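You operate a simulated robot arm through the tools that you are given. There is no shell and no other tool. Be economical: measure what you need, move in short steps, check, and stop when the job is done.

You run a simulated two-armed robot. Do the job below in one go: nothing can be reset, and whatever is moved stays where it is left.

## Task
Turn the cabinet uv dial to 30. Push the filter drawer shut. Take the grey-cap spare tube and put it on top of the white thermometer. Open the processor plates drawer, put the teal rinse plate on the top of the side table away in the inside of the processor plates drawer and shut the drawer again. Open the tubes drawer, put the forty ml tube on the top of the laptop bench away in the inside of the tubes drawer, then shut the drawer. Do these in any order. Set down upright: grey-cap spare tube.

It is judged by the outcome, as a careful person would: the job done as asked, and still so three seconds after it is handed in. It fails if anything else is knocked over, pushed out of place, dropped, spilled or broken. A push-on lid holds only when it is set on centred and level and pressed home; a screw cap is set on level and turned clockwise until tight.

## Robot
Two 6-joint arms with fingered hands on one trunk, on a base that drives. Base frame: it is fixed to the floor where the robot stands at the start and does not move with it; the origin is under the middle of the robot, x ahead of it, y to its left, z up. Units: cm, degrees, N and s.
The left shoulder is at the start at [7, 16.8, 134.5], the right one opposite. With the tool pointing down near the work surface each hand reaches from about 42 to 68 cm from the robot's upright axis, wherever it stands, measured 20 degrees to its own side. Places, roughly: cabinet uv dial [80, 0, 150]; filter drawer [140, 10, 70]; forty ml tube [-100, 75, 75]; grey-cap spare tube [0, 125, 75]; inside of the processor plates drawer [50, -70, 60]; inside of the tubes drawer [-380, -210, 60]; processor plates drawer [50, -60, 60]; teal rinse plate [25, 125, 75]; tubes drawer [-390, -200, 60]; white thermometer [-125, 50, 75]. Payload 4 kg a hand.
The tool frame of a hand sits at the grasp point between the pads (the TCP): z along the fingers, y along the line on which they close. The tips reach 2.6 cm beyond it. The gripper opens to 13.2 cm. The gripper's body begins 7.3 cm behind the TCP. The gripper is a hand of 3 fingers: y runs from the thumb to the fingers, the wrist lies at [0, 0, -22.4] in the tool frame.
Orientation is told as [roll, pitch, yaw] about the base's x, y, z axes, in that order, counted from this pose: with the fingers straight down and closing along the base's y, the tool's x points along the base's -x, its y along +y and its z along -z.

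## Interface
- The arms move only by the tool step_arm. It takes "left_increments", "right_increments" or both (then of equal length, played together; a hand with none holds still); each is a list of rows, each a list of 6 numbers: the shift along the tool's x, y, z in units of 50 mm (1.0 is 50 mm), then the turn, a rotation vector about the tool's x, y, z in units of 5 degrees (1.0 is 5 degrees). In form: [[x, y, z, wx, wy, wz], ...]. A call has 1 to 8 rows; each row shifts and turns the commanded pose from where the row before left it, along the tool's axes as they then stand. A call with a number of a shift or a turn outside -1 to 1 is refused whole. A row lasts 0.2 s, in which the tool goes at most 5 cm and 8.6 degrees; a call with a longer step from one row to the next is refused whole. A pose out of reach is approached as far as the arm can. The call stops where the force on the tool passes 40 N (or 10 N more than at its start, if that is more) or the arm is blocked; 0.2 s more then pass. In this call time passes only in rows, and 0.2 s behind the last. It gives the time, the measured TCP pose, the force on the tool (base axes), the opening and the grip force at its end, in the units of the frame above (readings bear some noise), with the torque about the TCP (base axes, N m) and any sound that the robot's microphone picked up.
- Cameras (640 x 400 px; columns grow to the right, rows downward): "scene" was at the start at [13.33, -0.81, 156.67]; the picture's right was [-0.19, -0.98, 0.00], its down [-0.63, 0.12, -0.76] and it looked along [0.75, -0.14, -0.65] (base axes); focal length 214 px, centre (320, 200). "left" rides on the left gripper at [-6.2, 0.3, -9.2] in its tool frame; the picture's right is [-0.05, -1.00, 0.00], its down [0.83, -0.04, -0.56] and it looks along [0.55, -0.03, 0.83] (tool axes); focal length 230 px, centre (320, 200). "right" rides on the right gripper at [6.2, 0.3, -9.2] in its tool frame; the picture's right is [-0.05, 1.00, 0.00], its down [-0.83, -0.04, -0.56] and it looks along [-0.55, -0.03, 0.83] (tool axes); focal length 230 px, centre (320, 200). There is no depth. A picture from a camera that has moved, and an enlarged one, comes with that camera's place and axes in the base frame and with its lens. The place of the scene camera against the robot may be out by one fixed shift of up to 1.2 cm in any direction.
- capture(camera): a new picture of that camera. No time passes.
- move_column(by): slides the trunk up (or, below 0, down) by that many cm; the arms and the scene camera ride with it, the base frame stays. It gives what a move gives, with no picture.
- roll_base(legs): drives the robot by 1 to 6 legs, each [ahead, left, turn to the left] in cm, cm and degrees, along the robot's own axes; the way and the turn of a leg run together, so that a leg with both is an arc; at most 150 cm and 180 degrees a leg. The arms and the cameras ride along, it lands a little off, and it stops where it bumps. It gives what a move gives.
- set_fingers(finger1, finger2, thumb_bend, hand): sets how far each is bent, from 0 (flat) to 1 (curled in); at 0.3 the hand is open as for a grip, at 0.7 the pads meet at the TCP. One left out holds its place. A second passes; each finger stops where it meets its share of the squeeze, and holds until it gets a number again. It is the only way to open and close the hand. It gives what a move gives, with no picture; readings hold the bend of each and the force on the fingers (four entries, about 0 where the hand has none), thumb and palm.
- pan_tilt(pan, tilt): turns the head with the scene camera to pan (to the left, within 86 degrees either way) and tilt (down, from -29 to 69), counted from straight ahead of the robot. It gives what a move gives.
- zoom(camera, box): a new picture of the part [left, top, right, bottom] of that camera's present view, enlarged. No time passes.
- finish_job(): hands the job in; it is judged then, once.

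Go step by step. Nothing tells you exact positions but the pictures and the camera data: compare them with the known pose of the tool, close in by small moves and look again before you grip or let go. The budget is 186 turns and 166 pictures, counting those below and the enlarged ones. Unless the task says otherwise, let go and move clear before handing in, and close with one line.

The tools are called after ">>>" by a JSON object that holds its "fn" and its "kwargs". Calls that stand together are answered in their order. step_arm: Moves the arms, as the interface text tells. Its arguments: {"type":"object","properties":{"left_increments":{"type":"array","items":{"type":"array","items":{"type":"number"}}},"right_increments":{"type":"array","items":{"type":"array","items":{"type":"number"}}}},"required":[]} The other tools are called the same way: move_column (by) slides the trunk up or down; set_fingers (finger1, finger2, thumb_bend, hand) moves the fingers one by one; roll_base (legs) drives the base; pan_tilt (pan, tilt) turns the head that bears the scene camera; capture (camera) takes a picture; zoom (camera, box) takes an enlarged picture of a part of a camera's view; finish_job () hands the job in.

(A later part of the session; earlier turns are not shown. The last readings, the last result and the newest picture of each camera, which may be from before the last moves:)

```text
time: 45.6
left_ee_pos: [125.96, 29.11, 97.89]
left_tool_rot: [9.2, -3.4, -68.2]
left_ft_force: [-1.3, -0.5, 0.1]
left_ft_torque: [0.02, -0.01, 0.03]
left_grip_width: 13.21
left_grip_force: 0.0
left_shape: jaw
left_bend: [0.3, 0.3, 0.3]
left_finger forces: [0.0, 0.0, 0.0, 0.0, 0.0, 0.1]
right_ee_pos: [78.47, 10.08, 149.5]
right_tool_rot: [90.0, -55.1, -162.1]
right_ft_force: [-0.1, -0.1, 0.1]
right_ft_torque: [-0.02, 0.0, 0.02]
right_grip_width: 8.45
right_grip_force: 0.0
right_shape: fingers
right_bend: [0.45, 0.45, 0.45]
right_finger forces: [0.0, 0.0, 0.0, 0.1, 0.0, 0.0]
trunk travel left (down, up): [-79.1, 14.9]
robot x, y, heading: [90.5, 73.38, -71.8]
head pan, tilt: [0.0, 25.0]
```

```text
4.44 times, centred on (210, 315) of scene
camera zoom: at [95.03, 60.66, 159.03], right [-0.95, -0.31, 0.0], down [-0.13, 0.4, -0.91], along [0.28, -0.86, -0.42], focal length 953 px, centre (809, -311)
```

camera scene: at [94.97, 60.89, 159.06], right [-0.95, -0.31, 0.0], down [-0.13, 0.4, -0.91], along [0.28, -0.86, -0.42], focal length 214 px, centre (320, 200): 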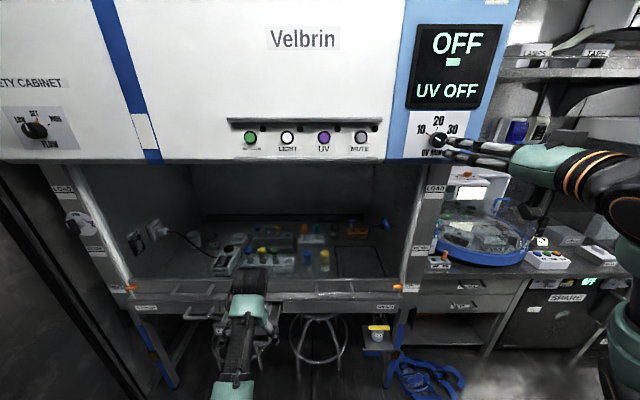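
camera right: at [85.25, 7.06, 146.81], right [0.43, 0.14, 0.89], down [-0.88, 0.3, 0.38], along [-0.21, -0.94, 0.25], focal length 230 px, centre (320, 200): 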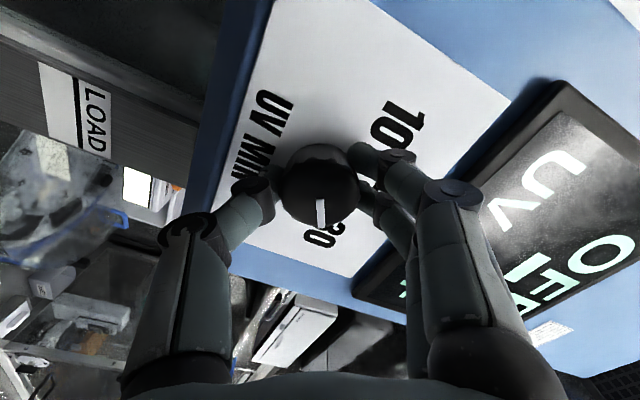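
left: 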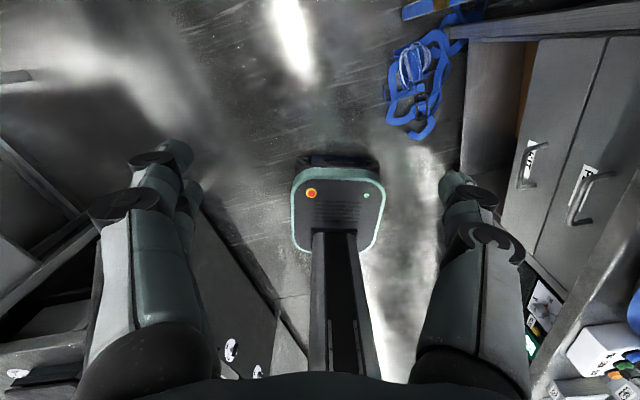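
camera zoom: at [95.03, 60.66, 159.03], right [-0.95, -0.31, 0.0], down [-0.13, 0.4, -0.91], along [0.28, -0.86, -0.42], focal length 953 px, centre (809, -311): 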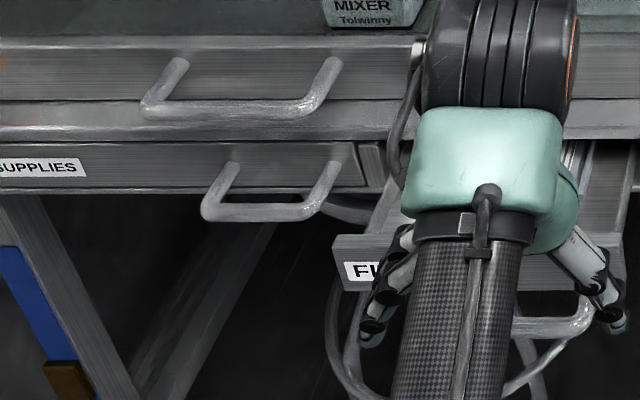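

Dial reads 30. Now the filter drawer, at about (140,19,77): I'll back off, retract the right hand and turn the left hand to point ahead, then lower the trunk.

>>> {"fn": "roll_base", "kwargs": {"legs": [[-25, 0, 0]]}}

>>> {"fn": "step_arm", "kwargs": {"left_increments": [[0, 0.13, -0.5, 1, 0, 0.4], [0, 0.13, -0.5, 0.86, 0, 0.36], [0, 0.13, -0.55, 0, -1, 0], [-0.05, 0.13, -0.55, 0, -1, 0], [-0.1, 0.13, -0.55, 0, -1, 0], [-0.15, 0.13, -0.55, 0, -1, 0], [-0.2, 0.13, -0.55, 0, -1, 0], [-0.25, 0.13, -0.53, 0, -1, 0]], "right_increments": [[0, 0, -0.4, 0, 0, -1], [0, 0, -0.4, 0, 0, -1], [0, 0, -0.4, 0, 0, -1], [0, 0, -0.4, 0, 0, -1], [0, 0, -0.4, 0, 0, -1], [0, 0, -0.4, 0, 0, -1], [0, 0, -0.4, 0, 0, -1], [0, 0, 0, 0, 0, 0]]}}

>>> {"fn": "step_arm", "kwargs": {"left_increments": [[-0.3, 0.13, -0.5, 0, -1, 0], [-0.34, 0.13, -0.48, 0, -1, 0], [-0.38, 0.13, -0.45, 0, -1, 0], [-0.42, 0.13, -0.42, 0, -1, 0], [-0.45, 0.13, -0.38, 0, -1, 0], [-0.48, 0.13, -0.34, 0, -1, 0], [-0.5, 0.13, -0.3, 0, -1, 0], [-0.5, 0.13, -0.25, 0, -1, 0]]}}

>>> {"fn": "step_arm", "kwargs": {"left_increments": [[-0.3, 0.1, -0.1, 0, -1, 0], [-0.3, 0.1, -0.1, 0, -1, 0], [-0.3, 0.1, 0, 0, -0.9, 0], [0, 0, 0.3, 0, 0, 0]]}}

```text
time: 47.5
left_ee_pos: [118.22, 53.03, 97.83]
left_tool_rot: [9.2, -3.3, -68.2]
left_ft_force: [-0.3, 0.6, -0.1]
left_ft_torque: [0.02, 0.03, 0.03]
left_grip_width: 13.2
left_grip_force: 0.1
left_shape: jaw
left_bend: [0.3, 0.3, 0.3]
left_finger forces: [0.0, 0.0, 0.1, 0.1, 0.0, 0.0]
right_ee_pos: [70.83, 33.88, 149.36]
right_tool_rot: [89.8, -55.0, -161.9]
right_ft_force: [0.4, -0.5, -0.4]
right_ft_torque: [-0.03, 0.05, -0.01]
right_grip_width: 8.46
right_grip_force: 0.1
right_shape: fingers
right_bend: [0.45, 0.45, 0.45]
right_finger forces: [0.0, 0.1, 0.0, 0.0, 0.1, 0.0]
trunk travel left (down, up): [-79.1, 14.9]
robot x, y, heading: [82.56, 97.3, -71.3]
head pan, tilt: [0.0, 25.0]
```

```text
time: 49.2
left_ee_pos: [122.08, 51.95, 113.91]
left_tool_rot: [0.3, -33.3, -72.0]
left_ft_force: [-0.2, 0.3, 0.2]
left_ft_torque: [0.05, -0.01, 0.03]
left_grip_width: 13.16
left_grip_force: 0.1
left_shape: jaw
left_bend: [0.3, 0.3, 0.3]
left_finger forces: [0.1, 0.1, 0.0, 0.0, 0.0, 0.1]
left hand out of reach, approached as far as the arm can: row 1, 2, 3, 4, 5, 7
right_ee_pos: [66.65, 44.37, 152.43]
right_tool_rot: [-26.4, -89.9, -45.4]
right_ft_force: [0.7, -0.6, 0.2]
right_ft_torque: [0.0, 0.03, 0.01]
right_grip_width: 8.46
right_grip_force: 0.0
right_shape: fingers
right_bend: [0.45, 0.45, 0.45]
right_finger forces: [0.0, 0.1, 0.1, 0.0, 0.1, 0.0]
right hand out of reach, approached as far as the arm can: row 5, 6, 7
trunk travel left (down, up): [-79.1, 14.9]
robot x, y, heading: [83.18, 97.37, -72.3]
head pan, tilt: [0.0, 25.0]
```

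```text
time: 51.0
left_ee_pos: [126.64, 54.96, 137.16]
left_tool_rot: [0.4, -73.1, -72.3]
left_ft_force: [-0.7, 0.7, 0.3]
left_ft_torque: [-0.01, 0.01, 0.01]
left_grip_width: 13.18
left_grip_force: 0.0
left_shape: jaw
left_bend: [0.3, 0.3, 0.3]
left_finger forces: [0.0, 0.0, 0.0, 0.0, 0.0, 0.0]
right_ee_pos: [66.76, 44.27, 152.54]
right_tool_rot: [-29.7, -90.0, -42.2]
right_ft_force: [0.7, 0.6, 0.1]
right_ft_torque: [-0.01, 0.02, 0.02]
right_grip_width: 8.45
right_grip_force: 0.1
right_shape: fingers
right_bend: [0.45, 0.45, 0.45]
right_finger forces: [0.0, 0.0, 0.1, 0.0, 0.0, 0.0]
trunk travel left (down, up): [-79.1, 14.9]
robot x, y, heading: [82.56, 97.29, -72.0]
head pan, tilt: [0.0, 25.0]
```

```text
time: 52.0
left_ee_pos: [128.23, 53.6, 141.79]
left_tool_rot: [4.1, -87.6, -75.9]
left_ft_force: [-0.7, 0.3, -0.6]
left_ft_torque: [0.0, -0.01, 0.01]
left_grip_width: 13.2
left_grip_force: 0.2
left_shape: jaw
left_bend: [0.3, 0.3, 0.3]
left_finger forces: [0.0, 0.0, 0.0, 0.0, 0.1, 0.0]
right_ee_pos: [66.47, 44.07, 152.41]
right_tool_rot: [26.0, -89.9, -98.0]
right_ft_force: [-0.5, -0.3, -0.4]
right_ft_torque: [0.0, -0.02, 0.02]
right_grip_width: 8.45
right_grip_force: 0.0
right_shape: fingers
right_bend: [0.45, 0.45, 0.45]
right_finger forces: [0.0, 0.1, 0.0, 0.1, 0.0, 0.1]
trunk travel left (down, up): [-79.1, 14.9]
robot x, y, heading: [82.7, 96.9, -71.9]
head pan, tilt: [0.0, 25.0]
```

>>> {"fn": "move_column", "kwargs": {"by": -64}}

>>> {"fn": "set_fingers", "kwargs": {"hand": "left", "finger1": 0.7, "finger2": 0.7, "thumb_bend": 0.7}}

>>> {"fn": "capture", "kwargs": {"camera": "scene"}}

>>> {"fn": "capture", "kwargs": {"camera": "left"}}

```text
refused: -64 is not a number from -40 to 40
```

```text
time: 53.0
left_ee_pos: [128.36, 53.86, 141.8]
left_tool_rot: [3.6, -87.7, -75.6]
left_ft_force: [-1.2, -0.6, 0.6]
left_ft_torque: [0.0, -0.04, 0.02]
left_grip_width: 0.61
left_grip_force: 0.0
left_shape: fingers
left_bend: [0.7, 0.7, 0.7]
left_finger forces: [0.0, 0.0, 0.1, 0.0, 0.1, 0.1]
right_ee_pos: [66.56, 44.23, 152.52]
right_tool_rot: [11.6, -89.9, -83.5]
right_ft_force: [-0.1, -0.2, 0.8]
right_ft_torque: [-0.02, 0.02, 0.0]
right_grip_width: 8.48
right_grip_force: 0.1
right_shape: fingers
right_bend: [0.45, 0.45, 0.45]
right_finger forces: [0.1, 0.0, 0.0, 0.1, 0.1, 0.0]
trunk travel left (down, up): [-79.1, 14.9]
robot x, y, heading: [82.58, 97.49, -71.8]
head pan, tilt: [0.0, 25.0]
```

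```text
139 pictures are left
camera scene: at [87.28, 84.58, 159.04], right [-0.95, -0.31, 0.0], down [-0.13, 0.4, -0.91], along [0.28, -0.86, -0.42], focal length 214 px, centre (320, 200)
```

scene: 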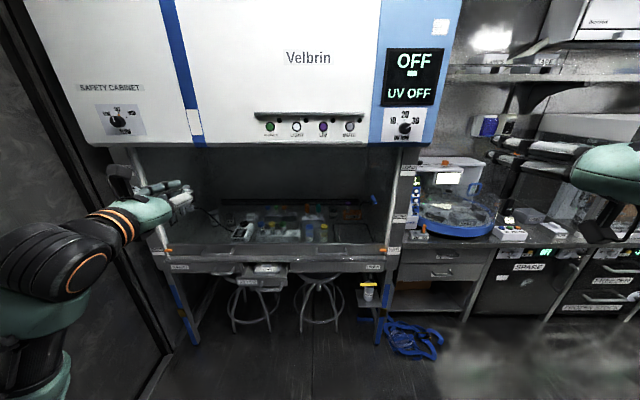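

```text
138 pictures are left
camera left: at [125.88, 62.49, 148.36], right [-0.95, -0.31, 0.05], down [-0.22, 0.55, -0.81], along [0.22, -0.78, -0.59], focal length 230 px, centre (320, 200)
```

left: 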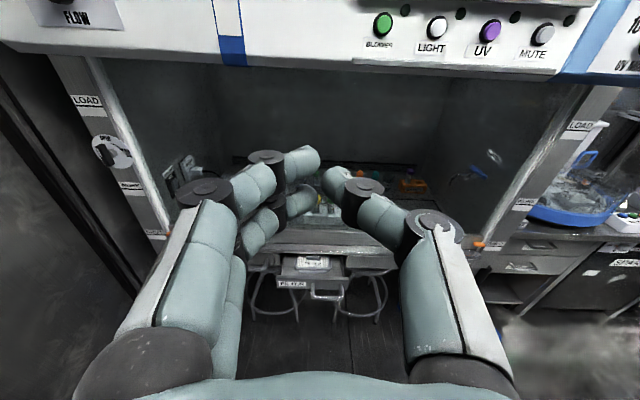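

The left hand is lined up with the drawer laterally. I'll lower the trunk in two stages.

>>> {"fn": "move_column", "kwargs": {"by": -40}}

>>> {"fn": "move_column", "kwargs": {"by": -25}}

>>> {"fn": "capture", "kwargs": {"camera": "left"}}

>>> {"fn": "capture", "kwargs": {"camera": "scene"}}

```text
time: 56.9
left_ee_pos: [128.23, 53.94, 101.76]
left_tool_rot: [3.9, -87.6, -75.8]
left_ft_force: [0.5, 0.4, -0.5]
left_ft_torque: [-0.02, 0.01, 0.01]
left_grip_width: 0.59
left_grip_force: 0.0
left_shape: fingers
left_bend: [0.7, 0.7, 0.7]
left_finger forces: [0.0, 0.1, 0.0, 0.0, 0.1, 0.0]
right_ee_pos: [66.61, 44.16, 112.46]
right_tool_rot: [16.5, -89.8, -88.3]
right_ft_force: [0.2, 0.2, -1.4]
right_ft_torque: [-0.02, 0.02, -0.01]
right_grip_width: 8.47
right_grip_force: 0.0
right_shape: fingers
right_bend: [0.45, 0.45, 0.45]
right_finger forces: [0.1, 0.0, 0.0, 0.1, 0.0, 0.0]
trunk travel left (down, up): [-39.1, 54.9]
robot x, y, heading: [82.95, 97.53, -71.7]
head pan, tilt: [0.0, 25.0]
```

```text
time: 59.5
left_ee_pos: [128.35, 54.02, 76.87]
left_tool_rot: [3.9, -87.6, -75.8]
left_ft_force: [-0.9, -0.9, 1.1]
left_ft_torque: [-0.01, -0.01, 0.0]
left_grip_width: 0.63
left_grip_force: 0.1
left_shape: fingers
left_bend: [0.7, 0.7, 0.7]
left_finger forces: [0.0, 0.1, 0.0, 0.0, 0.0, 0.1]
right_ee_pos: [66.56, 44.17, 87.41]
right_tool_rot: [15.1, -89.9, -87.0]
right_ft_force: [0.4, -0.4, 0.5]
right_ft_torque: [0.01, -0.02, -0.01]
right_grip_width: 8.44
right_grip_force: 0.1
right_shape: fingers
right_bend: [0.45, 0.45, 0.45]
right_finger forces: [0.0, 0.0, 0.1, 0.0, 0.0, 0.0]
trunk travel left (down, up): [-14.1, 79.9]
robot x, y, heading: [82.85, 97.33, -71.9]
head pan, tilt: [0.0, 25.0]
```

```text
137 pictures are left
camera left: at [125.87, 62.48, 83.36], right [-0.95, -0.31, 0.05], down [-0.22, 0.55, -0.81], along [0.22, -0.78, -0.59], focal length 230 px, centre (320, 200)
```

left: 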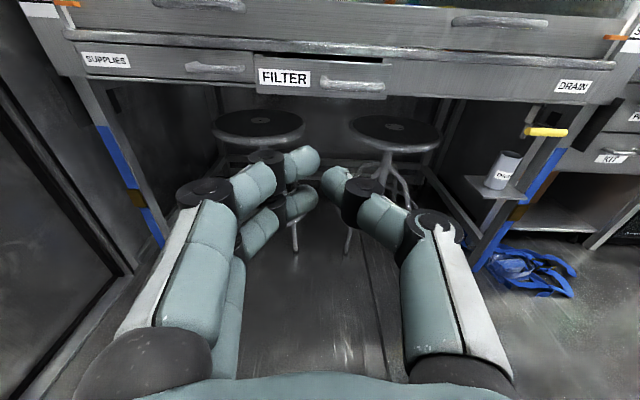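

```text
136 pictures are left
camera scene: at [87.26, 84.56, 94.04], right [-0.95, -0.31, 0.0], down [-0.13, 0.4, -0.91], along [0.28, -0.86, -0.42], focal length 214 px, centre (320, 200)
```

scene: 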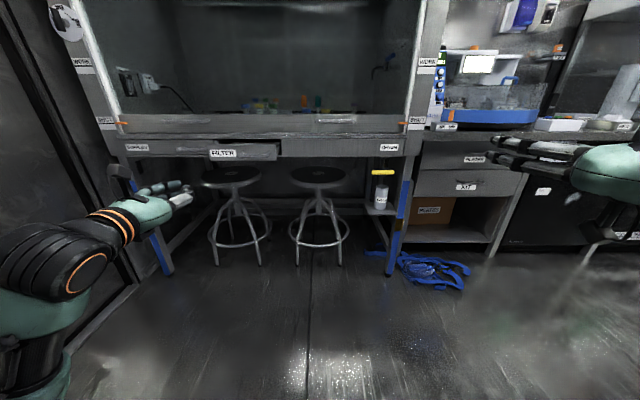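

Panel centre is near (140,17.5,77), 38 cm ahead. I'll drive in 26 cm (3 cm left to miss the handle), then push with the arm.

>>> {"fn": "roll_base", "kwargs": {"legs": [[26, 3, 0]]}}

>>> {"fn": "capture", "kwargs": {"camera": "left"}}

```text
time: 61.4
left_ee_pos: [139.64, 29.72, 76.67]
left_tool_rot: [3.9, -87.5, -75.7]
left_ft_force: [-0.2, 0.0, -0.5]
left_ft_torque: [0.0, -0.01, 0.0]
left_grip_width: 0.64
left_grip_force: 0.0
left_shape: fingers
left_bend: [0.7, 0.7, 0.7]
left_finger forces: [0.0, 0.0, 0.1, 0.0, 0.0, 0.0]
right_ee_pos: [77.85, 19.89, 87.34]
right_tool_rot: [10.6, -90.0, -82.2]
right_ft_force: [-0.8, 0.7, 0.1]
right_ft_torque: [-0.02, 0.03, 0.02]
right_grip_width: 8.44
right_grip_force: 0.0
right_shape: fingers
right_bend: [0.45, 0.45, 0.45]
right_finger forces: [0.1, 0.0, 0.0, 0.1, 0.0, 0.1]
trunk travel left (down, up): [-14.1, 79.9]
robot x, y, heading: [94.3, 72.85, -71.9]
head pan, tilt: [0.0, 25.0]
```

```text
135 pictures are left
camera left: at [137.07, 38.38, 83.34], right [-0.95, -0.32, 0.05], down [-0.22, 0.55, -0.81], along [0.23, -0.78, -0.59], focal length 230 px, centre (320, 200)
```

left: 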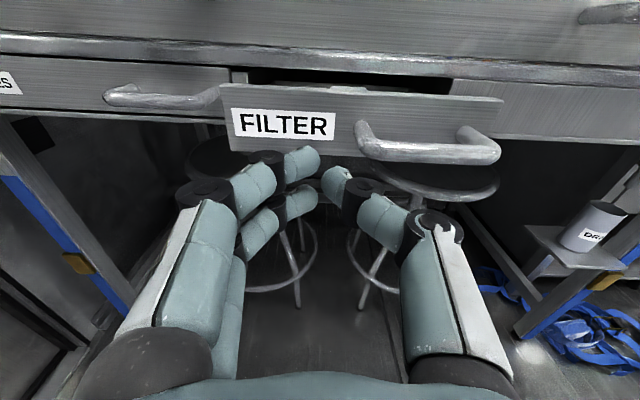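

>>> {"fn": "step_arm", "kwargs": {"left_increments": [[0, 0.1, 0.5, 0, 0, 0], [0, 0, 0.5, 0, 0, 0], [0, 0, 0.5, 0, 0, 0], [0, 0, 0.4, 0, 0, 0], [0, 0, 0.4, 0, 0, 0], [0, 0, 0.4, 0, 0, 0], [0, 0, 0.4, 0, 0, 0], [0, 0, 0.4, 0, 0, 0]]}}

>>> {"fn": "capture", "kwargs": {"camera": "left"}}

```text
time: 63.2
left_ee_pos: [145.52, 13.36, 76.12]
left_tool_rot: [4.1, -87.5, -75.8]
left_ft_force: [0.4, -0.3, -0.1]
left_ft_torque: [0.0, 0.0, 0.01]
left_grip_width: 0.56
left_grip_force: 0.0
left_shape: fingers
left_bend: [0.7, 0.7, 0.7]
left_finger forces: [0.0, 0.1, 0.0, 0.0, 0.0, 0.1]
right_ee_pos: [77.87, 19.83, 87.49]
right_tool_rot: [18.5, -89.9, -90.2]
right_ft_force: [0.0, 0.1, 0.2]
right_ft_torque: [-0.04, 0.04, 0.01]
right_grip_width: 8.45
right_grip_force: 0.1
right_shape: fingers
right_bend: [0.45, 0.45, 0.45]
right_finger forces: [0.0, 0.0, 0.0, 0.0, 0.1, 0.0]
trunk travel left (down, up): [-14.1, 79.9]
robot x, y, heading: [93.72, 73.27, -71.9]
head pan, tilt: [0.0, 25.0]
```

```text
134 pictures are left
camera left: at [143.04, 21.96, 82.6], right [-0.95, -0.31, 0.05], down [-0.22, 0.55, -0.81], along [0.23, -0.77, -0.59], focal length 230 px, centre (320, 200)
```

left: 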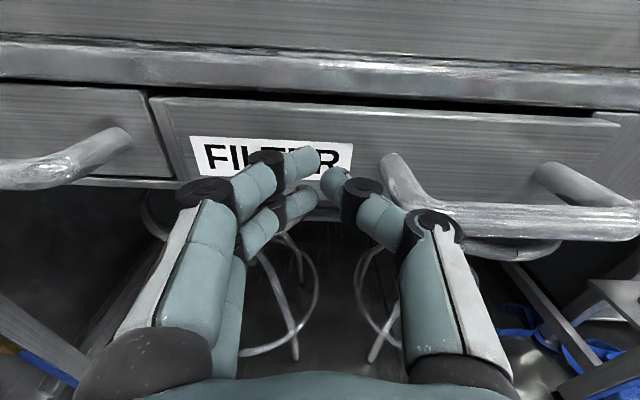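

>>> {"fn": "step_arm", "kwargs": {"left_increments": [[0, 0, 0.3, 0, 0, 0], [0, 0, 0.3, 0, 0, 0], [0, 0, 0.3, 0, 0, 0], [0, 0, 0.3, 0, 0, 0], [0, 0, 0.3, 0, 0, 0]]}}

>>> {"fn": "capture", "kwargs": {"camera": "left"}}

```text
time: 64.0
left_ee_pos: [147.41, 10.29, 76.85]
left_tool_rot: [18.2, -88.3, -89.2]
left_ft_force: [-2.5, 22.4, 1.6]
left_ft_torque: [0.03, 0.18, -0.35]
left_grip_width: 0.0
left_grip_force: 15.1
left_shape: fingers
left_bend: [0.72, 0.71, 0.72]
left_finger forces: [6.4, 4.4, 0.0, 0.1, 18.6, 0.1]
right_ee_pos: [78.19, 20.13, 87.58]
right_tool_rot: [-168.9, -90.0, 97.6]
right_ft_force: [0.0, -0.6, -1.1]
right_ft_torque: [0.0, -0.01, 0.0]
right_grip_width: 8.45
right_grip_force: 0.0
right_shape: fingers
right_bend: [0.45, 0.45, 0.45]
right_finger forces: [0.0, 0.0, 0.0, 0.0, 0.0, 0.0]
trunk travel left (down, up): [-14.1, 79.9]
robot x, y, heading: [93.82, 73.26, -71.6]
head pan, tilt: [0.0, 25.0]
stopped in row 4 (left hand): the force on the tool passed its limit at 62 N (the readings are from after the stop); the commanded pose is now the measured one
```

```text
133 pictures are left
camera left: at [144.75, 18.96, 83.25], right [-0.94, -0.33, 0.04], down [-0.22, 0.53, -0.82], along [0.24, -0.78, -0.58], focal length 230 px, centre (320, 200)
```

left: 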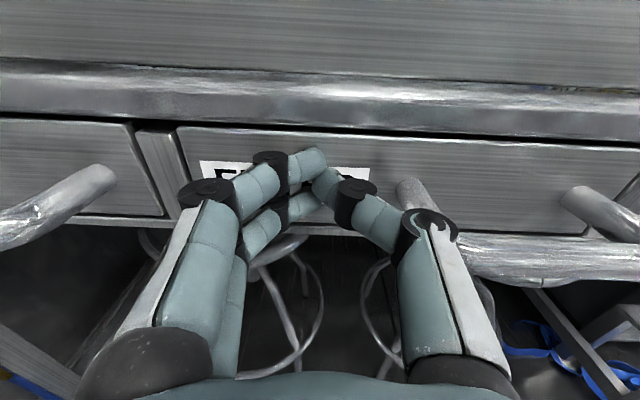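

It hit its stop with the panel flush. I'll back off and check.

>>> {"fn": "step_arm", "kwargs": {"left_increments": [[0, 0, -0.5, 0, 0, 0], [0, 0, -0.8, 0, 0, 0], [0, 0, -0.8, 0, 0, 0], [0, 0, -0.8, 0, 0, 0]]}}

>>> {"fn": "roll_base", "kwargs": {"legs": [[-22, 0, 0]]}}

>>> {"fn": "zoom", "kwargs": {"camera": "left", "box": [160, 0, 480, 200]}}

>>> {"fn": "capture", "kwargs": {"camera": "scene"}}

```text
time: 65.0
left_ee_pos: [142.4, 23.62, 76.88]
left_tool_rot: [11.6, -88.0, -82.7]
left_ft_force: [0.7, -0.6, -0.2]
left_ft_torque: [0.0, 0.03, -0.02]
left_grip_width: 0.51
left_grip_force: 0.1
left_shape: fingers
left_bend: [0.7, 0.7, 0.7]
left_finger forces: [0.1, 0.0, 0.0, 0.0, 0.0, 0.1]
right_ee_pos: [78.04, 20.05, 87.49]
right_tool_rot: [9.8, -89.9, -81.2]
right_ft_force: [0.3, -0.1, 0.4]
right_ft_torque: [0.02, 0.04, 0.0]
right_grip_width: 8.46
right_grip_force: 0.2
right_shape: fingers
right_bend: [0.45, 0.45, 0.45]
right_finger forces: [0.0, 0.0, 0.0, 0.0, 0.0, 0.1]
trunk travel left (down, up): [-14.1, 79.9]
robot x, y, heading: [93.7, 73.54, -71.5]
head pan, tilt: [0.0, 25.0]
```

```text
time: 66.7
left_ee_pos: [135.62, 44.98, 77.03]
left_tool_rot: [12.9, -88.0, -83.9]
left_ft_force: [0.2, -0.4, 0.2]
left_ft_torque: [0.0, -0.03, 0.01]
left_grip_width: 0.5
left_grip_force: 0.0
left_shape: fingers
left_bend: [0.7, 0.7, 0.7]
left_finger forces: [0.0, 0.0, 0.1, 0.0, 0.0, 0.1]
right_ee_pos: [71.26, 40.91, 87.53]
right_tool_rot: [16.5, -90.0, -87.6]
right_ft_force: [0.7, -0.4, 0.0]
right_ft_torque: [0.02, -0.03, -0.03]
right_grip_width: 8.48
right_grip_force: 0.1
right_shape: fingers
right_bend: [0.45, 0.45, 0.45]
right_finger forces: [0.0, 0.1, 0.0, 0.0, 0.0, 0.1]
trunk travel left (down, up): [-14.1, 79.9]
robot x, y, heading: [86.85, 94.04, -71.3]
head pan, tilt: [0.0, 25.0]
```

```text
2.00 times, centred on (320, 100) of left
camera zoom: at [132.94, 53.53, 83.54], right [-0.94, -0.33, 0.04], down [-0.23, 0.54, -0.81], along [0.24, -0.78, -0.58], focal length 460 px, centre (320, 400)
```

zoom: 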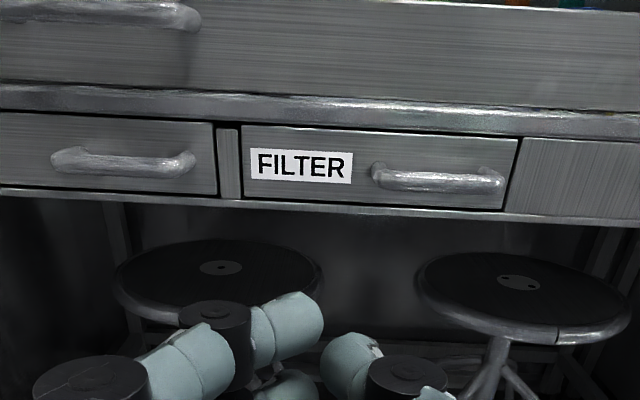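

```text
131 pictures are left
camera scene: at [91.41, 81.53, 94.04], right [-0.95, -0.32, 0.0], down [-0.14, 0.4, -0.91], along [0.29, -0.86, -0.42], focal length 214 px, centre (320, 200)
```

scene: 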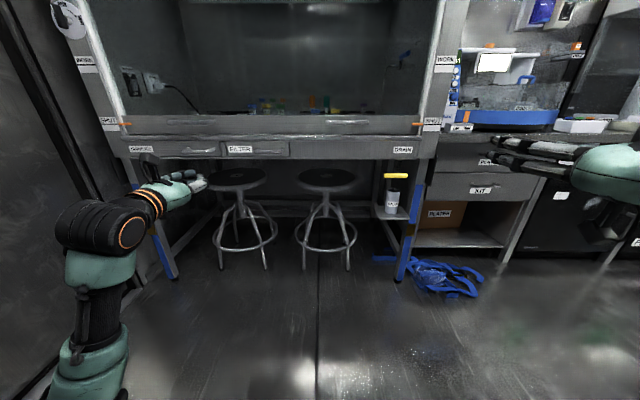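

Filter drawer is shut. Next the processor plates drawer (upper one under the processor), near (44.6,-45.5,69). I'll drive right so the left hand faces it.

>>> {"fn": "roll_base", "kwargs": {"legs": [[12, -60, 0], [20, -55, 0]]}}

>>> {"fn": "capture", "kwargs": {"camera": "left"}}

>>> {"fn": "capture", "kwargs": {"camera": "scene"}}

```text
time: 73.0
left_ee_pos: [35.92, -22.28, 77.17]
left_tool_rot: [13.2, -88.0, -84.5]
left_ft_force: [-0.9, 0.3, 0.1]
left_ft_torque: [-0.03, 0.04, 0.0]
left_grip_width: 0.55
left_grip_force: 0.0
left_shape: fingers
left_bend: [0.7, 0.7, 0.7]
left_finger forces: [0.1, 0.0, 0.1, 0.0, 0.0, 0.0]
right_ee_pos: [-28.54, -25.64, 87.4]
right_tool_rot: [16.5, -90.0, -88.0]
right_ft_force: [0.1, 0.2, -0.3]
right_ft_torque: [-0.01, -0.01, 0.01]
right_grip_width: 8.44
right_grip_force: 0.1
right_shape: fingers
right_bend: [0.45, 0.45, 0.45]
right_finger forces: [0.1, 0.1, 0.1, 0.1, 0.0, 0.0]
trunk travel left (down, up): [-14.1, 79.9]
robot x, y, heading: [-12.36, 27.21, -71.6]
head pan, tilt: [0.0, 25.0]
```

```text
130 pictures are left
camera left: at [33.35, -13.62, 83.53], right [-0.95, -0.32, 0.04], down [-0.22, 0.54, -0.81], along [0.24, -0.78, -0.58], focal length 230 px, centre (320, 200)
```

left: 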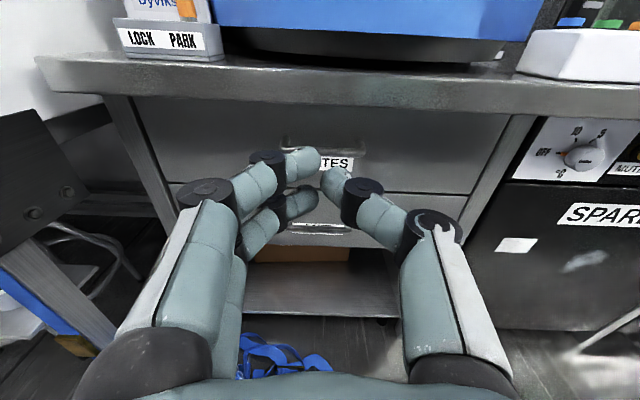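

```text
129 pictures are left
camera scene: at [-7.95, 14.72, 94.04], right [-0.95, -0.31, 0.0], down [-0.13, 0.4, -0.91], along [0.28, -0.86, -0.42], focal length 214 px, centre (320, 200)
```

scene: 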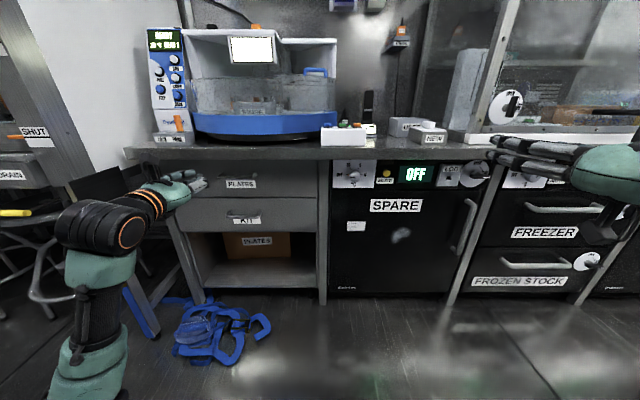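

>>> {"fn": "zoom", "kwargs": {"camera": "scene", "box": [180, 150, 340, 250]}}

>>> {"fn": "zoom", "kwargs": {"camera": "left", "box": [200, 100, 440, 250]}}

```text
4.00 times, centred on (260, 200) of scene
camera zoom: at [-7.95, 14.72, 94.04], right [-0.95, -0.31, 0.0], down [-0.13, 0.4, -0.91], along [0.28, -0.86, -0.42], focal length 858 px, centre (560, 200)
```

zoom: 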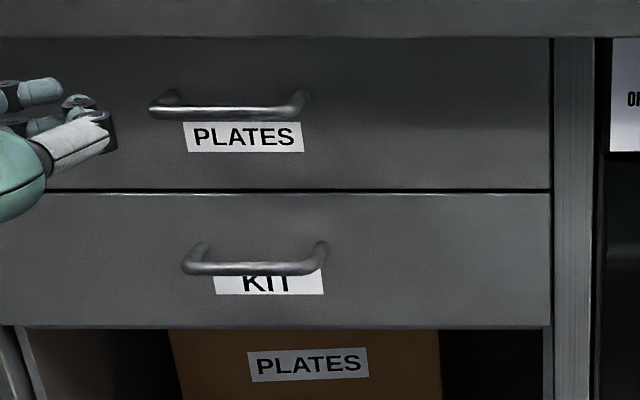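

```text
2.67 times, centred on (320, 175) of left
camera zoom: at [33.35, -13.62, 83.53], right [-0.95, -0.32, 0.04], down [-0.22, 0.54, -0.81], along [0.24, -0.78, -0.58], focal length 614 px, centre (320, 267)
```

zoom: 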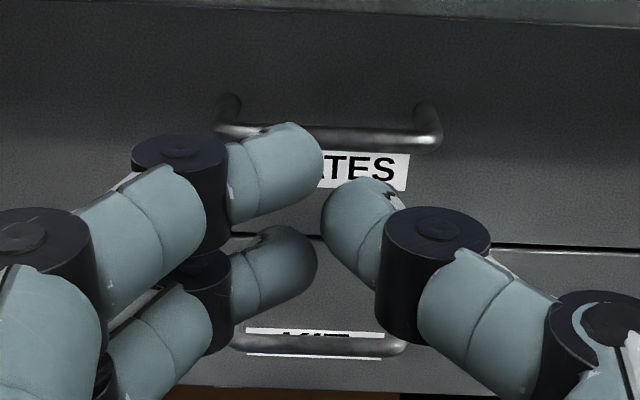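

Handle bar centre is at about (43.1,-45.6,69). I'll lower the trunk 8 cm, turn the left hand so it closes vertically and part the fingers.

>>> {"fn": "move_column", "kwargs": {"by": -8.1}}

>>> {"fn": "set_fingers", "kwargs": {"hand": "left", "finger1": 0.48, "finger2": 0.48, "thumb_bend": 0.48}}

>>> {"fn": "step_arm", "kwargs": {"left_increments": [[0, -0.1, 0, 0, 0, 1], [0, 0, 0, 0, 0, 1], [0, 0, 0, 0, 0, 1], [0, 0, 0, 0, 0, 1], [0, 0, 0, 0, 0, 1], [0, 0, 0, 0, 0, 1], [0, 0, 0, 0, 0, 1], [0, 0, 0, 0, 0, 1]]}}

>>> {"fn": "step_arm", "kwargs": {"left_increments": [[0, 0, 0, 0, 0, 1], [0, 0, 0, 0, 0, 1], [0, 0, 0, 0, 0, 1], [0, 0, 0, 0, 0, 1], [0, 0, 0, 0, 0, 1], [0, 0, 0, 0, 0, 1], [0, 0, 0, 0, 0, 1], [0, 0, 0, 0, 0, 1]]}}

>>> {"fn": "step_arm", "kwargs": {"left_increments": [[0, 0, 0.4, 0, 0, 1], [0, 0, 0.4, 0, 0, 1], [0, 0, 0.4, 0, 0, 0], [0, 0, 0.4, 0, 0, 0], [0, 0, 0.4, 0, 0, 0], [0, 0, 0.4, 0, 0, 0]]}}

>>> {"fn": "capture", "kwargs": {"camera": "left"}}

>>> {"fn": "zoom", "kwargs": {"camera": "scene", "box": [140, 100, 300, 200]}}

```text
time: 74.2
left_ee_pos: [35.94, -22.13, 69.03]
left_tool_rot: [12.9, -88.0, -84.3]
left_ft_force: [-0.8, 1.0, 0.5]
left_ft_torque: [0.01, 0.01, -0.02]
left_grip_width: 0.51
left_grip_force: 0.0
left_shape: fingers
left_bend: [0.7, 0.7, 0.7]
left_finger forces: [0.0, 0.0, 0.0, 0.0, 0.0, 0.0]
right_ee_pos: [-28.29, -25.72, 79.31]
right_tool_rot: [6.9, -90.0, -78.7]
right_ft_force: [-0.6, -0.7, 0.0]
right_ft_torque: [0.01, 0.01, 0.01]
right_grip_width: 8.46
right_grip_force: 0.1
right_shape: fingers
right_bend: [0.45, 0.45, 0.45]
right_finger forces: [0.0, 0.0, 0.1, 0.0, 0.0, 0.0]
trunk travel left (down, up): [-6.0, 88.0]
robot x, y, heading: [-12.47, 27.38, -71.8]
head pan, tilt: [0.0, 25.0]
```

```text
time: 75.2
left_ee_pos: [35.99, -22.29, 68.99]
left_tool_rot: [12.9, -88.0, -84.2]
left_ft_force: [-0.4, -0.1, -0.2]
left_ft_torque: [0.01, -0.01, -0.03]
left_grip_width: 7.39
left_grip_force: 0.0
left_shape: fingers
left_bend: [0.48, 0.48, 0.48]
left_finger forces: [0.0, 0.0, 0.0, 0.0, 0.0, 0.0]
right_ee_pos: [-28.4, -25.66, 79.38]
right_tool_rot: [11.3, -89.8, -82.7]
right_ft_force: [-0.1, 0.6, -0.2]
right_ft_torque: [-0.01, 0.02, -0.06]
right_grip_width: 8.44
right_grip_force: 0.0
right_shape: fingers
right_bend: [0.45, 0.45, 0.45]
right_finger forces: [0.0, 0.0, 0.0, 0.0, 0.0, 0.0]
trunk travel left (down, up): [-6.0, 88.0]
robot x, y, heading: [-12.62, 27.56, -71.7]
head pan, tilt: [0.0, 25.0]
```

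```text
time: 77.0
left_ee_pos: [35.43, -22.4, 68.9]
left_tool_rot: [87.1, -49.4, -159.1]
left_ft_force: [-0.1, -0.3, -0.2]
left_ft_torque: [0.01, 0.01, -0.03]
left_grip_width: 7.42
left_grip_force: 0.1
left_shape: fingers
left_bend: [0.48, 0.48, 0.48]
left_finger forces: [0.0, 0.0, 0.1, 0.0, 0.0, 0.0]
right_ee_pos: [-28.52, -25.66, 79.34]
right_tool_rot: [9.3, -89.9, -81.0]
right_ft_force: [-0.7, -0.3, -0.2]
right_ft_torque: [0.0, 0.02, 0.01]
right_grip_width: 8.49
right_grip_force: 0.1
right_shape: fingers
right_bend: [0.45, 0.45, 0.45]
right_finger forces: [0.1, 0.0, 0.0, 0.0, 0.0, 0.0]
trunk travel left (down, up): [-6.0, 88.0]
robot x, y, heading: [-12.35, 27.3, -71.6]
head pan, tilt: [0.0, 25.0]
```

```text
time: 78.8
left_ee_pos: [35.43, -22.43, 68.9]
left_tool_rot: [88.0, -9.5, -161.0]
left_ft_force: [-0.1, -1.0, 0.1]
left_ft_torque: [-0.01, 0.02, -0.01]
left_grip_width: 7.39
left_grip_force: 0.1
left_shape: fingers
left_bend: [0.48, 0.48, 0.48]
left_finger forces: [0.1, 0.1, 0.0, 0.1, 0.0, 0.1]
right_ee_pos: [-28.43, -25.7, 79.32]
right_tool_rot: [9.8, -89.9, -81.4]
right_ft_force: [-0.2, -0.1, 1.1]
right_ft_torque: [-0.01, 0.01, -0.01]
right_grip_width: 8.46
right_grip_force: 0.0
right_shape: fingers
right_bend: [0.45, 0.45, 0.45]
right_finger forces: [0.1, 0.1, 0.1, 0.0, 0.0, 0.1]
trunk travel left (down, up): [-6.0, 88.0]
robot x, y, heading: [-12.14, 27.78, -71.5]
head pan, tilt: [0.0, 25.0]
```

```text
time: 80.2
left_ee_pos: [39.39, -33.61, 68.51]
left_tool_rot: [88.1, 0.6, -161.4]
left_ft_force: [0.3, -0.4, -0.2]
left_ft_torque: [-0.01, 0.0, 0.02]
left_grip_width: 7.38
left_grip_force: 0.1
left_shape: fingers
left_bend: [0.48, 0.48, 0.48]
left_finger forces: [0.0, 0.0, 0.1, 0.0, 0.1, 0.0]
right_ee_pos: [-28.36, -25.76, 79.34]
right_tool_rot: [9.8, -89.9, -81.4]
right_ft_force: [-0.2, 0.2, -0.2]
right_ft_torque: [0.0, 0.0, 0.02]
right_grip_width: 8.45
right_grip_force: 0.0
right_shape: fingers
right_bend: [0.45, 0.45, 0.45]
right_finger forces: [0.0, 0.0, 0.1, 0.0, 0.0, 0.0]
trunk travel left (down, up): [-6.0, 88.0]
robot x, y, heading: [-12.09, 27.59, -71.7]
head pan, tilt: [0.0, 25.0]
```

```text
126 pictures are left
camera left: at [30.59, -26.89, 69.19], right [-0.05, 0.02, -1.0], down [0.61, 0.79, -0.02], along [0.79, -0.61, -0.05], focal length 230 px, centre (320, 200)
```

left: 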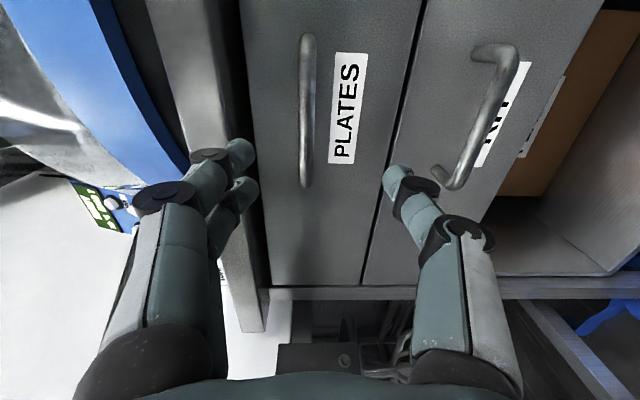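

```text
4.00 times, centred on (220, 150) of scene
camera zoom: at [-7.94, 14.73, 85.94], right [-0.95, -0.31, 0.0], down [-0.13, 0.4, -0.91], along [0.28, -0.86, -0.42], focal length 858 px, centre (720, 400)
```

zoom: 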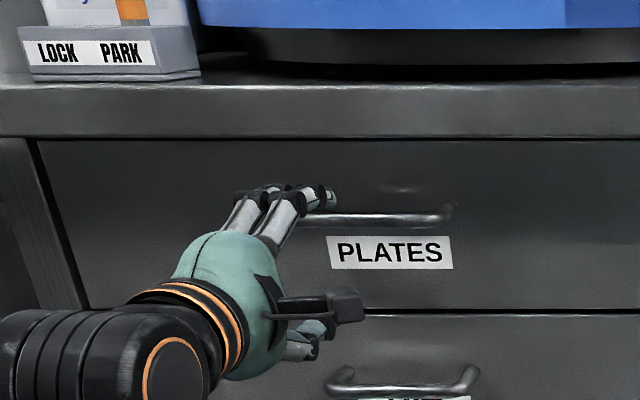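

>>> {"fn": "step_arm", "kwargs": {"left_increments": [[-0.04, 0.05, 0.42, 0, 0, 0], [-0.04, 0.05, 0.42, 0, 0, 0], [-0.04, 0.05, 0.42, 0, 0, 0], [-0.04, 0.05, 0.42, 0, 0, 0], [-0.04, 0.05, 0.42, 0, 0, 0]]}}

>>> {"fn": "capture", "kwargs": {"camera": "left"}}

```text
time: 81.4
left_ee_pos: [41.79, -44.03, 69.37]
left_tool_rot: [88.3, 0.5, -161.3]
left_ft_force: [0.7, -0.2, -0.6]
left_ft_torque: [-0.03, 0.0, -0.03]
left_grip_width: 7.4
left_grip_force: 0.1
left_shape: fingers
left_bend: [0.48, 0.48, 0.48]
left_finger forces: [0.1, 0.1, 0.0, 0.1, 0.1, 0.0]
right_ee_pos: [-28.45, -25.7, 79.34]
right_tool_rot: [9.8, -89.8, -81.4]
right_ft_force: [-0.1, 0.5, -0.1]
right_ft_torque: [0.02, -0.02, -0.04]
right_grip_width: 8.46
right_grip_force: 0.1
right_shape: fingers
right_bend: [0.45, 0.45, 0.45]
right_finger forces: [0.0, 0.0, 0.0, 0.0, 0.1, 0.0]
trunk travel left (down, up): [-6.0, 88.0]
robot x, y, heading: [-12.2, 27.59, -71.7]
head pan, tilt: [0.0, 25.0]
```

```text
124 pictures are left
camera left: at [33.05, -37.25, 69.94], right [-0.05, 0.02, -1.0], down [0.61, 0.79, -0.02], along [0.79, -0.61, -0.05], focal length 230 px, centre (320, 200)
```

left: 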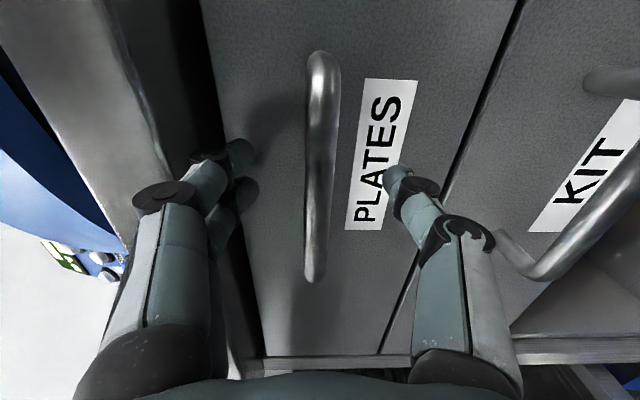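

>>> {"fn": "step_arm", "kwargs": {"left_increments": [[0, 0, 0.22, 0, 0, 0], [0, 0, 0.22, 0, 0, 0]]}}

>>> {"fn": "set_fingers", "kwargs": {"hand": "left", "finger1": 0.72, "finger2": 0.72, "thumb_bend": 0.72}}

>>> {"fn": "capture", "kwargs": {"camera": "left"}}

```text
time: 82.1
left_ee_pos: [42.38, -45.58, 70.07]
left_tool_rot: [88.6, 0.4, -161.5]
left_ft_force: [-14.0, 27.3, -3.6]
left_ft_torque: [-0.96, -0.52, -0.23]
left_grip_width: 6.81
left_grip_force: 15.5
left_shape: fingers
left_bend: [0.55, 0.55, 0.48]
left_finger forces: [16.8, 13.9, 0.0, 0.0, 0.1, 0.0]
right_ee_pos: [-28.55, -25.39, 79.54]
right_tool_rot: [167.0, -90.0, 121.5]
right_ft_force: [0.4, 0.0, 0.0]
right_ft_torque: [-0.01, -0.01, 0.02]
right_grip_width: 8.49
right_grip_force: 0.1
right_shape: fingers
right_bend: [0.45, 0.45, 0.45]
right_finger forces: [0.0, 0.1, 0.1, 0.0, 0.0, 0.0]
trunk travel left (down, up): [-6.0, 88.0]
robot x, y, heading: [-12.41, 27.58, -71.8]
head pan, tilt: [0.0, 25.0]
stopped in row 2 (left hand): the force on the tool passed its limit at 43 N (the readings are from after the stop); the commanded pose is now the measured one
```

```text
time: 83.1
left_ee_pos: [42.46, -45.82, 69.64]
left_tool_rot: [88.3, 0.4, -161.4]
left_ft_force: [0.7, -0.1, 0.8]
left_ft_torque: [-0.01, 0.0, 0.0]
left_grip_width: 0.11
left_grip_force: 0.0
left_shape: fingers
left_bend: [0.72, 0.72, 0.71]
left_finger forces: [0.1, 0.0, 0.0, 0.0, 0.0, 0.0]
right_ee_pos: [-28.43, -25.63, 79.42]
right_tool_rot: [10.7, -89.9, -82.2]
right_ft_force: [0.0, -0.7, 0.9]
right_ft_torque: [0.0, 0.04, -0.04]
right_grip_width: 8.44
right_grip_force: 0.0
right_shape: fingers
right_bend: [0.45, 0.45, 0.45]
right_finger forces: [0.1, 0.1, 0.0, 0.0, 0.1, 0.1]
trunk travel left (down, up): [-6.0, 88.0]
robot x, y, heading: [-12.32, 27.34, -71.6]
head pan, tilt: [0.0, 25.0]
```

```text
123 pictures are left
camera left: at [33.73, -39.12, 70.18], right [-0.05, 0.01, -1.0], down [0.61, 0.79, -0.02], along [0.79, -0.61, -0.05], focal length 230 px, centre (320, 200)
```

left: 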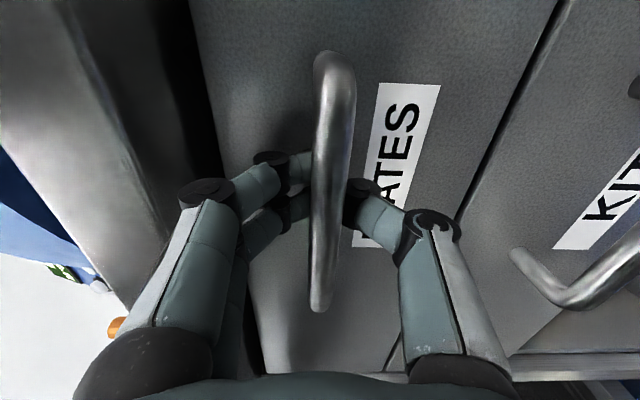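

The fingers have closed behind the bar, hooking it. I'll pull by backing the base.

>>> {"fn": "roll_base", "kwargs": {"legs": [[-22, 0, 0]]}}

>>> {"fn": "capture", "kwargs": {"camera": "scene"}}

```text
time: 84.6
left_ee_pos: [37.12, -30.25, 69.26]
left_tool_rot: [88.0, 0.4, -161.5]
left_ft_force: [-0.1, -0.4, 0.1]
left_ft_torque: [0.0, 0.0, 0.03]
left_grip_width: 0.11
left_grip_force: 0.1
left_shape: fingers
left_bend: [0.72, 0.72, 0.72]
left_finger forces: [0.0, 0.1, 0.0, 0.1, 0.0, 0.0]
right_ee_pos: [-33.77, -9.82, 79.43]
right_tool_rot: [-78.1, -89.8, 6.2]
right_ft_force: [-0.2, -0.1, 0.5]
right_ft_torque: [0.0, -0.01, 0.01]
right_grip_width: 8.44
right_grip_force: 0.1
right_shape: fingers
right_bend: [0.45, 0.45, 0.45]
right_finger forces: [0.0, 0.0, 0.1, 0.1, 0.0, 0.0]
trunk travel left (down, up): [-6.0, 88.0]
robot x, y, heading: [-17.72, 43.43, -71.7]
head pan, tilt: [0.0, 25.0]
stopped in leg 1: the robot was blocked; the commanded pose is now the measured one
```

```text
122 pictures are left
camera scene: at [-13.27, 30.59, 85.94], right [-0.95, -0.31, 0.0], down [-0.13, 0.4, -0.91], along [0.28, -0.86, -0.42], focal length 214 px, centre (320, 200)
```

scene: 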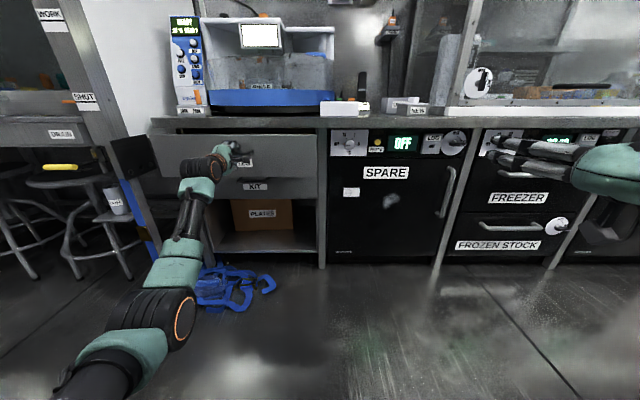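

>>> {"fn": "step_arm", "kwargs": {"left_increments": [[0, 0, -0.3, 0, 0, 0], [0, 0, -0.3, 0, 0, 0], [0, 0, -0.3, 0, 0, 0], [0, 0, -0.3, 0, 0, 0]]}}

>>> {"fn": "zoom", "kwargs": {"camera": "scene", "box": [130, 110, 330, 235]}}

>>> {"fn": "capture", "kwargs": {"camera": "left"}}

```text
time: 85.6
left_ee_pos: [35.14, -24.56, 69.59]
left_tool_rot: [87.9, 0.4, -161.5]
left_ft_force: [-0.3, 0.2, -2.1]
left_ft_torque: [0.02, 0.02, 0.01]
left_grip_width: 0.21
left_grip_force: 1.0
left_shape: fingers
left_bend: [0.72, 0.72, 0.71]
left_finger forces: [0.0, 0.1, 0.0, 0.1, 2.3, 0.0]
right_ee_pos: [-33.84, -9.78, 79.42]
right_tool_rot: [-76.6, -89.9, 4.7]
right_ft_force: [0.1, -0.5, 0.4]
right_ft_torque: [0.0, -0.02, 0.01]
right_grip_width: 8.45
right_grip_force: 0.0
right_shape: fingers
right_bend: [0.45, 0.45, 0.45]
right_finger forces: [0.0, 0.0, 0.1, 0.0, 0.0, 0.0]
trunk travel left (down, up): [-6.0, 88.0]
robot x, y, heading: [-17.57, 43.42, -71.8]
head pan, tilt: [0.0, 25.0]
```

```text
3.20 times, centred on (230, 172) of scene
camera zoom: at [-13.24, 30.56, 85.93], right [-0.95, -0.31, 0.0], down [-0.13, 0.4, -0.91], along [0.28, -0.86, -0.42], focal length 686 px, centre (608, 288)
```

zoom: 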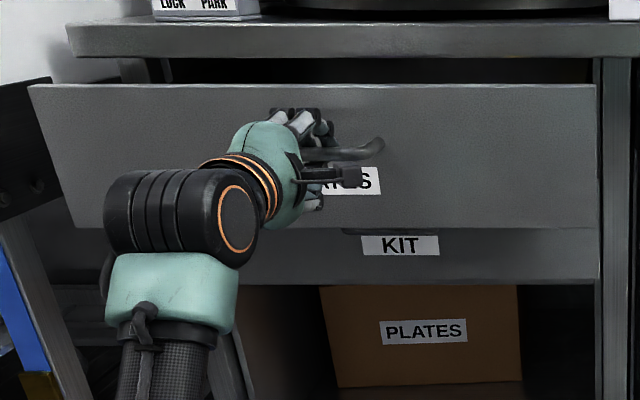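

```text
120 pictures are left
camera left: at [26.39, -17.8, 70.18], right [-0.05, 0.02, -1.0], down [0.61, 0.79, -0.02], along [0.79, -0.61, -0.06], focal length 230 px, centre (320, 200)
```

left: 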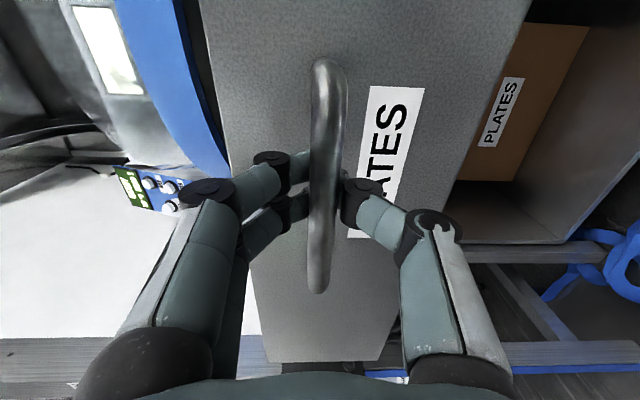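

>>> {"fn": "step_arm", "kwargs": {"left_increments": [[0, 0, -0.3, 0, 0, 0], [0, 0, -0.3, 0, 0, 0], [0, 0, -0.3, 0, 0, 0], [0, 0, -0.3, 0, 0, 0]]}}

>>> {"fn": "capture", "kwargs": {"camera": "scene"}}

```text
time: 86.6
left_ee_pos: [33.39, -19.01, 69.69]
left_tool_rot: [87.9, 0.4, -161.7]
left_ft_force: [-0.4, -0.3, -3.2]
left_ft_torque: [-0.02, -0.01, 0.02]
left_grip_width: 0.26
left_grip_force: 1.0
left_shape: fingers
left_bend: [0.72, 0.72, 0.71]
left_finger forces: [0.1, 0.0, 0.0, 0.0, 2.4, 0.1]
right_ee_pos: [-33.9, -9.85, 79.44]
right_tool_rot: [-76.3, -89.9, 4.6]
right_ft_force: [-0.6, 0.3, 0.2]
right_ft_torque: [-0.02, 0.02, 0.0]
right_grip_width: 8.47
right_grip_force: 0.0
right_shape: fingers
right_bend: [0.45, 0.45, 0.45]
right_finger forces: [0.0, 0.0, 0.1, 0.0, 0.1, 0.0]
trunk travel left (down, up): [-6.0, 88.0]
robot x, y, heading: [-17.66, 43.46, -71.6]
head pan, tilt: [0.0, 25.0]
```

```text
119 pictures are left
camera scene: at [-13.24, 30.56, 85.93], right [-0.95, -0.31, 0.0], down [-0.13, 0.4, -0.91], along [0.28, -0.86, -0.42], focal length 214 px, centre (320, 200)
```

scene: 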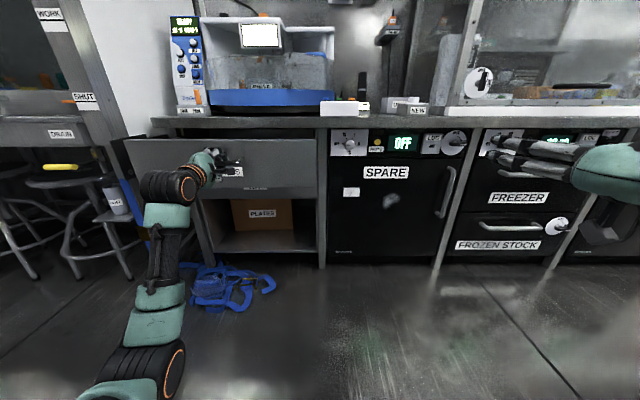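

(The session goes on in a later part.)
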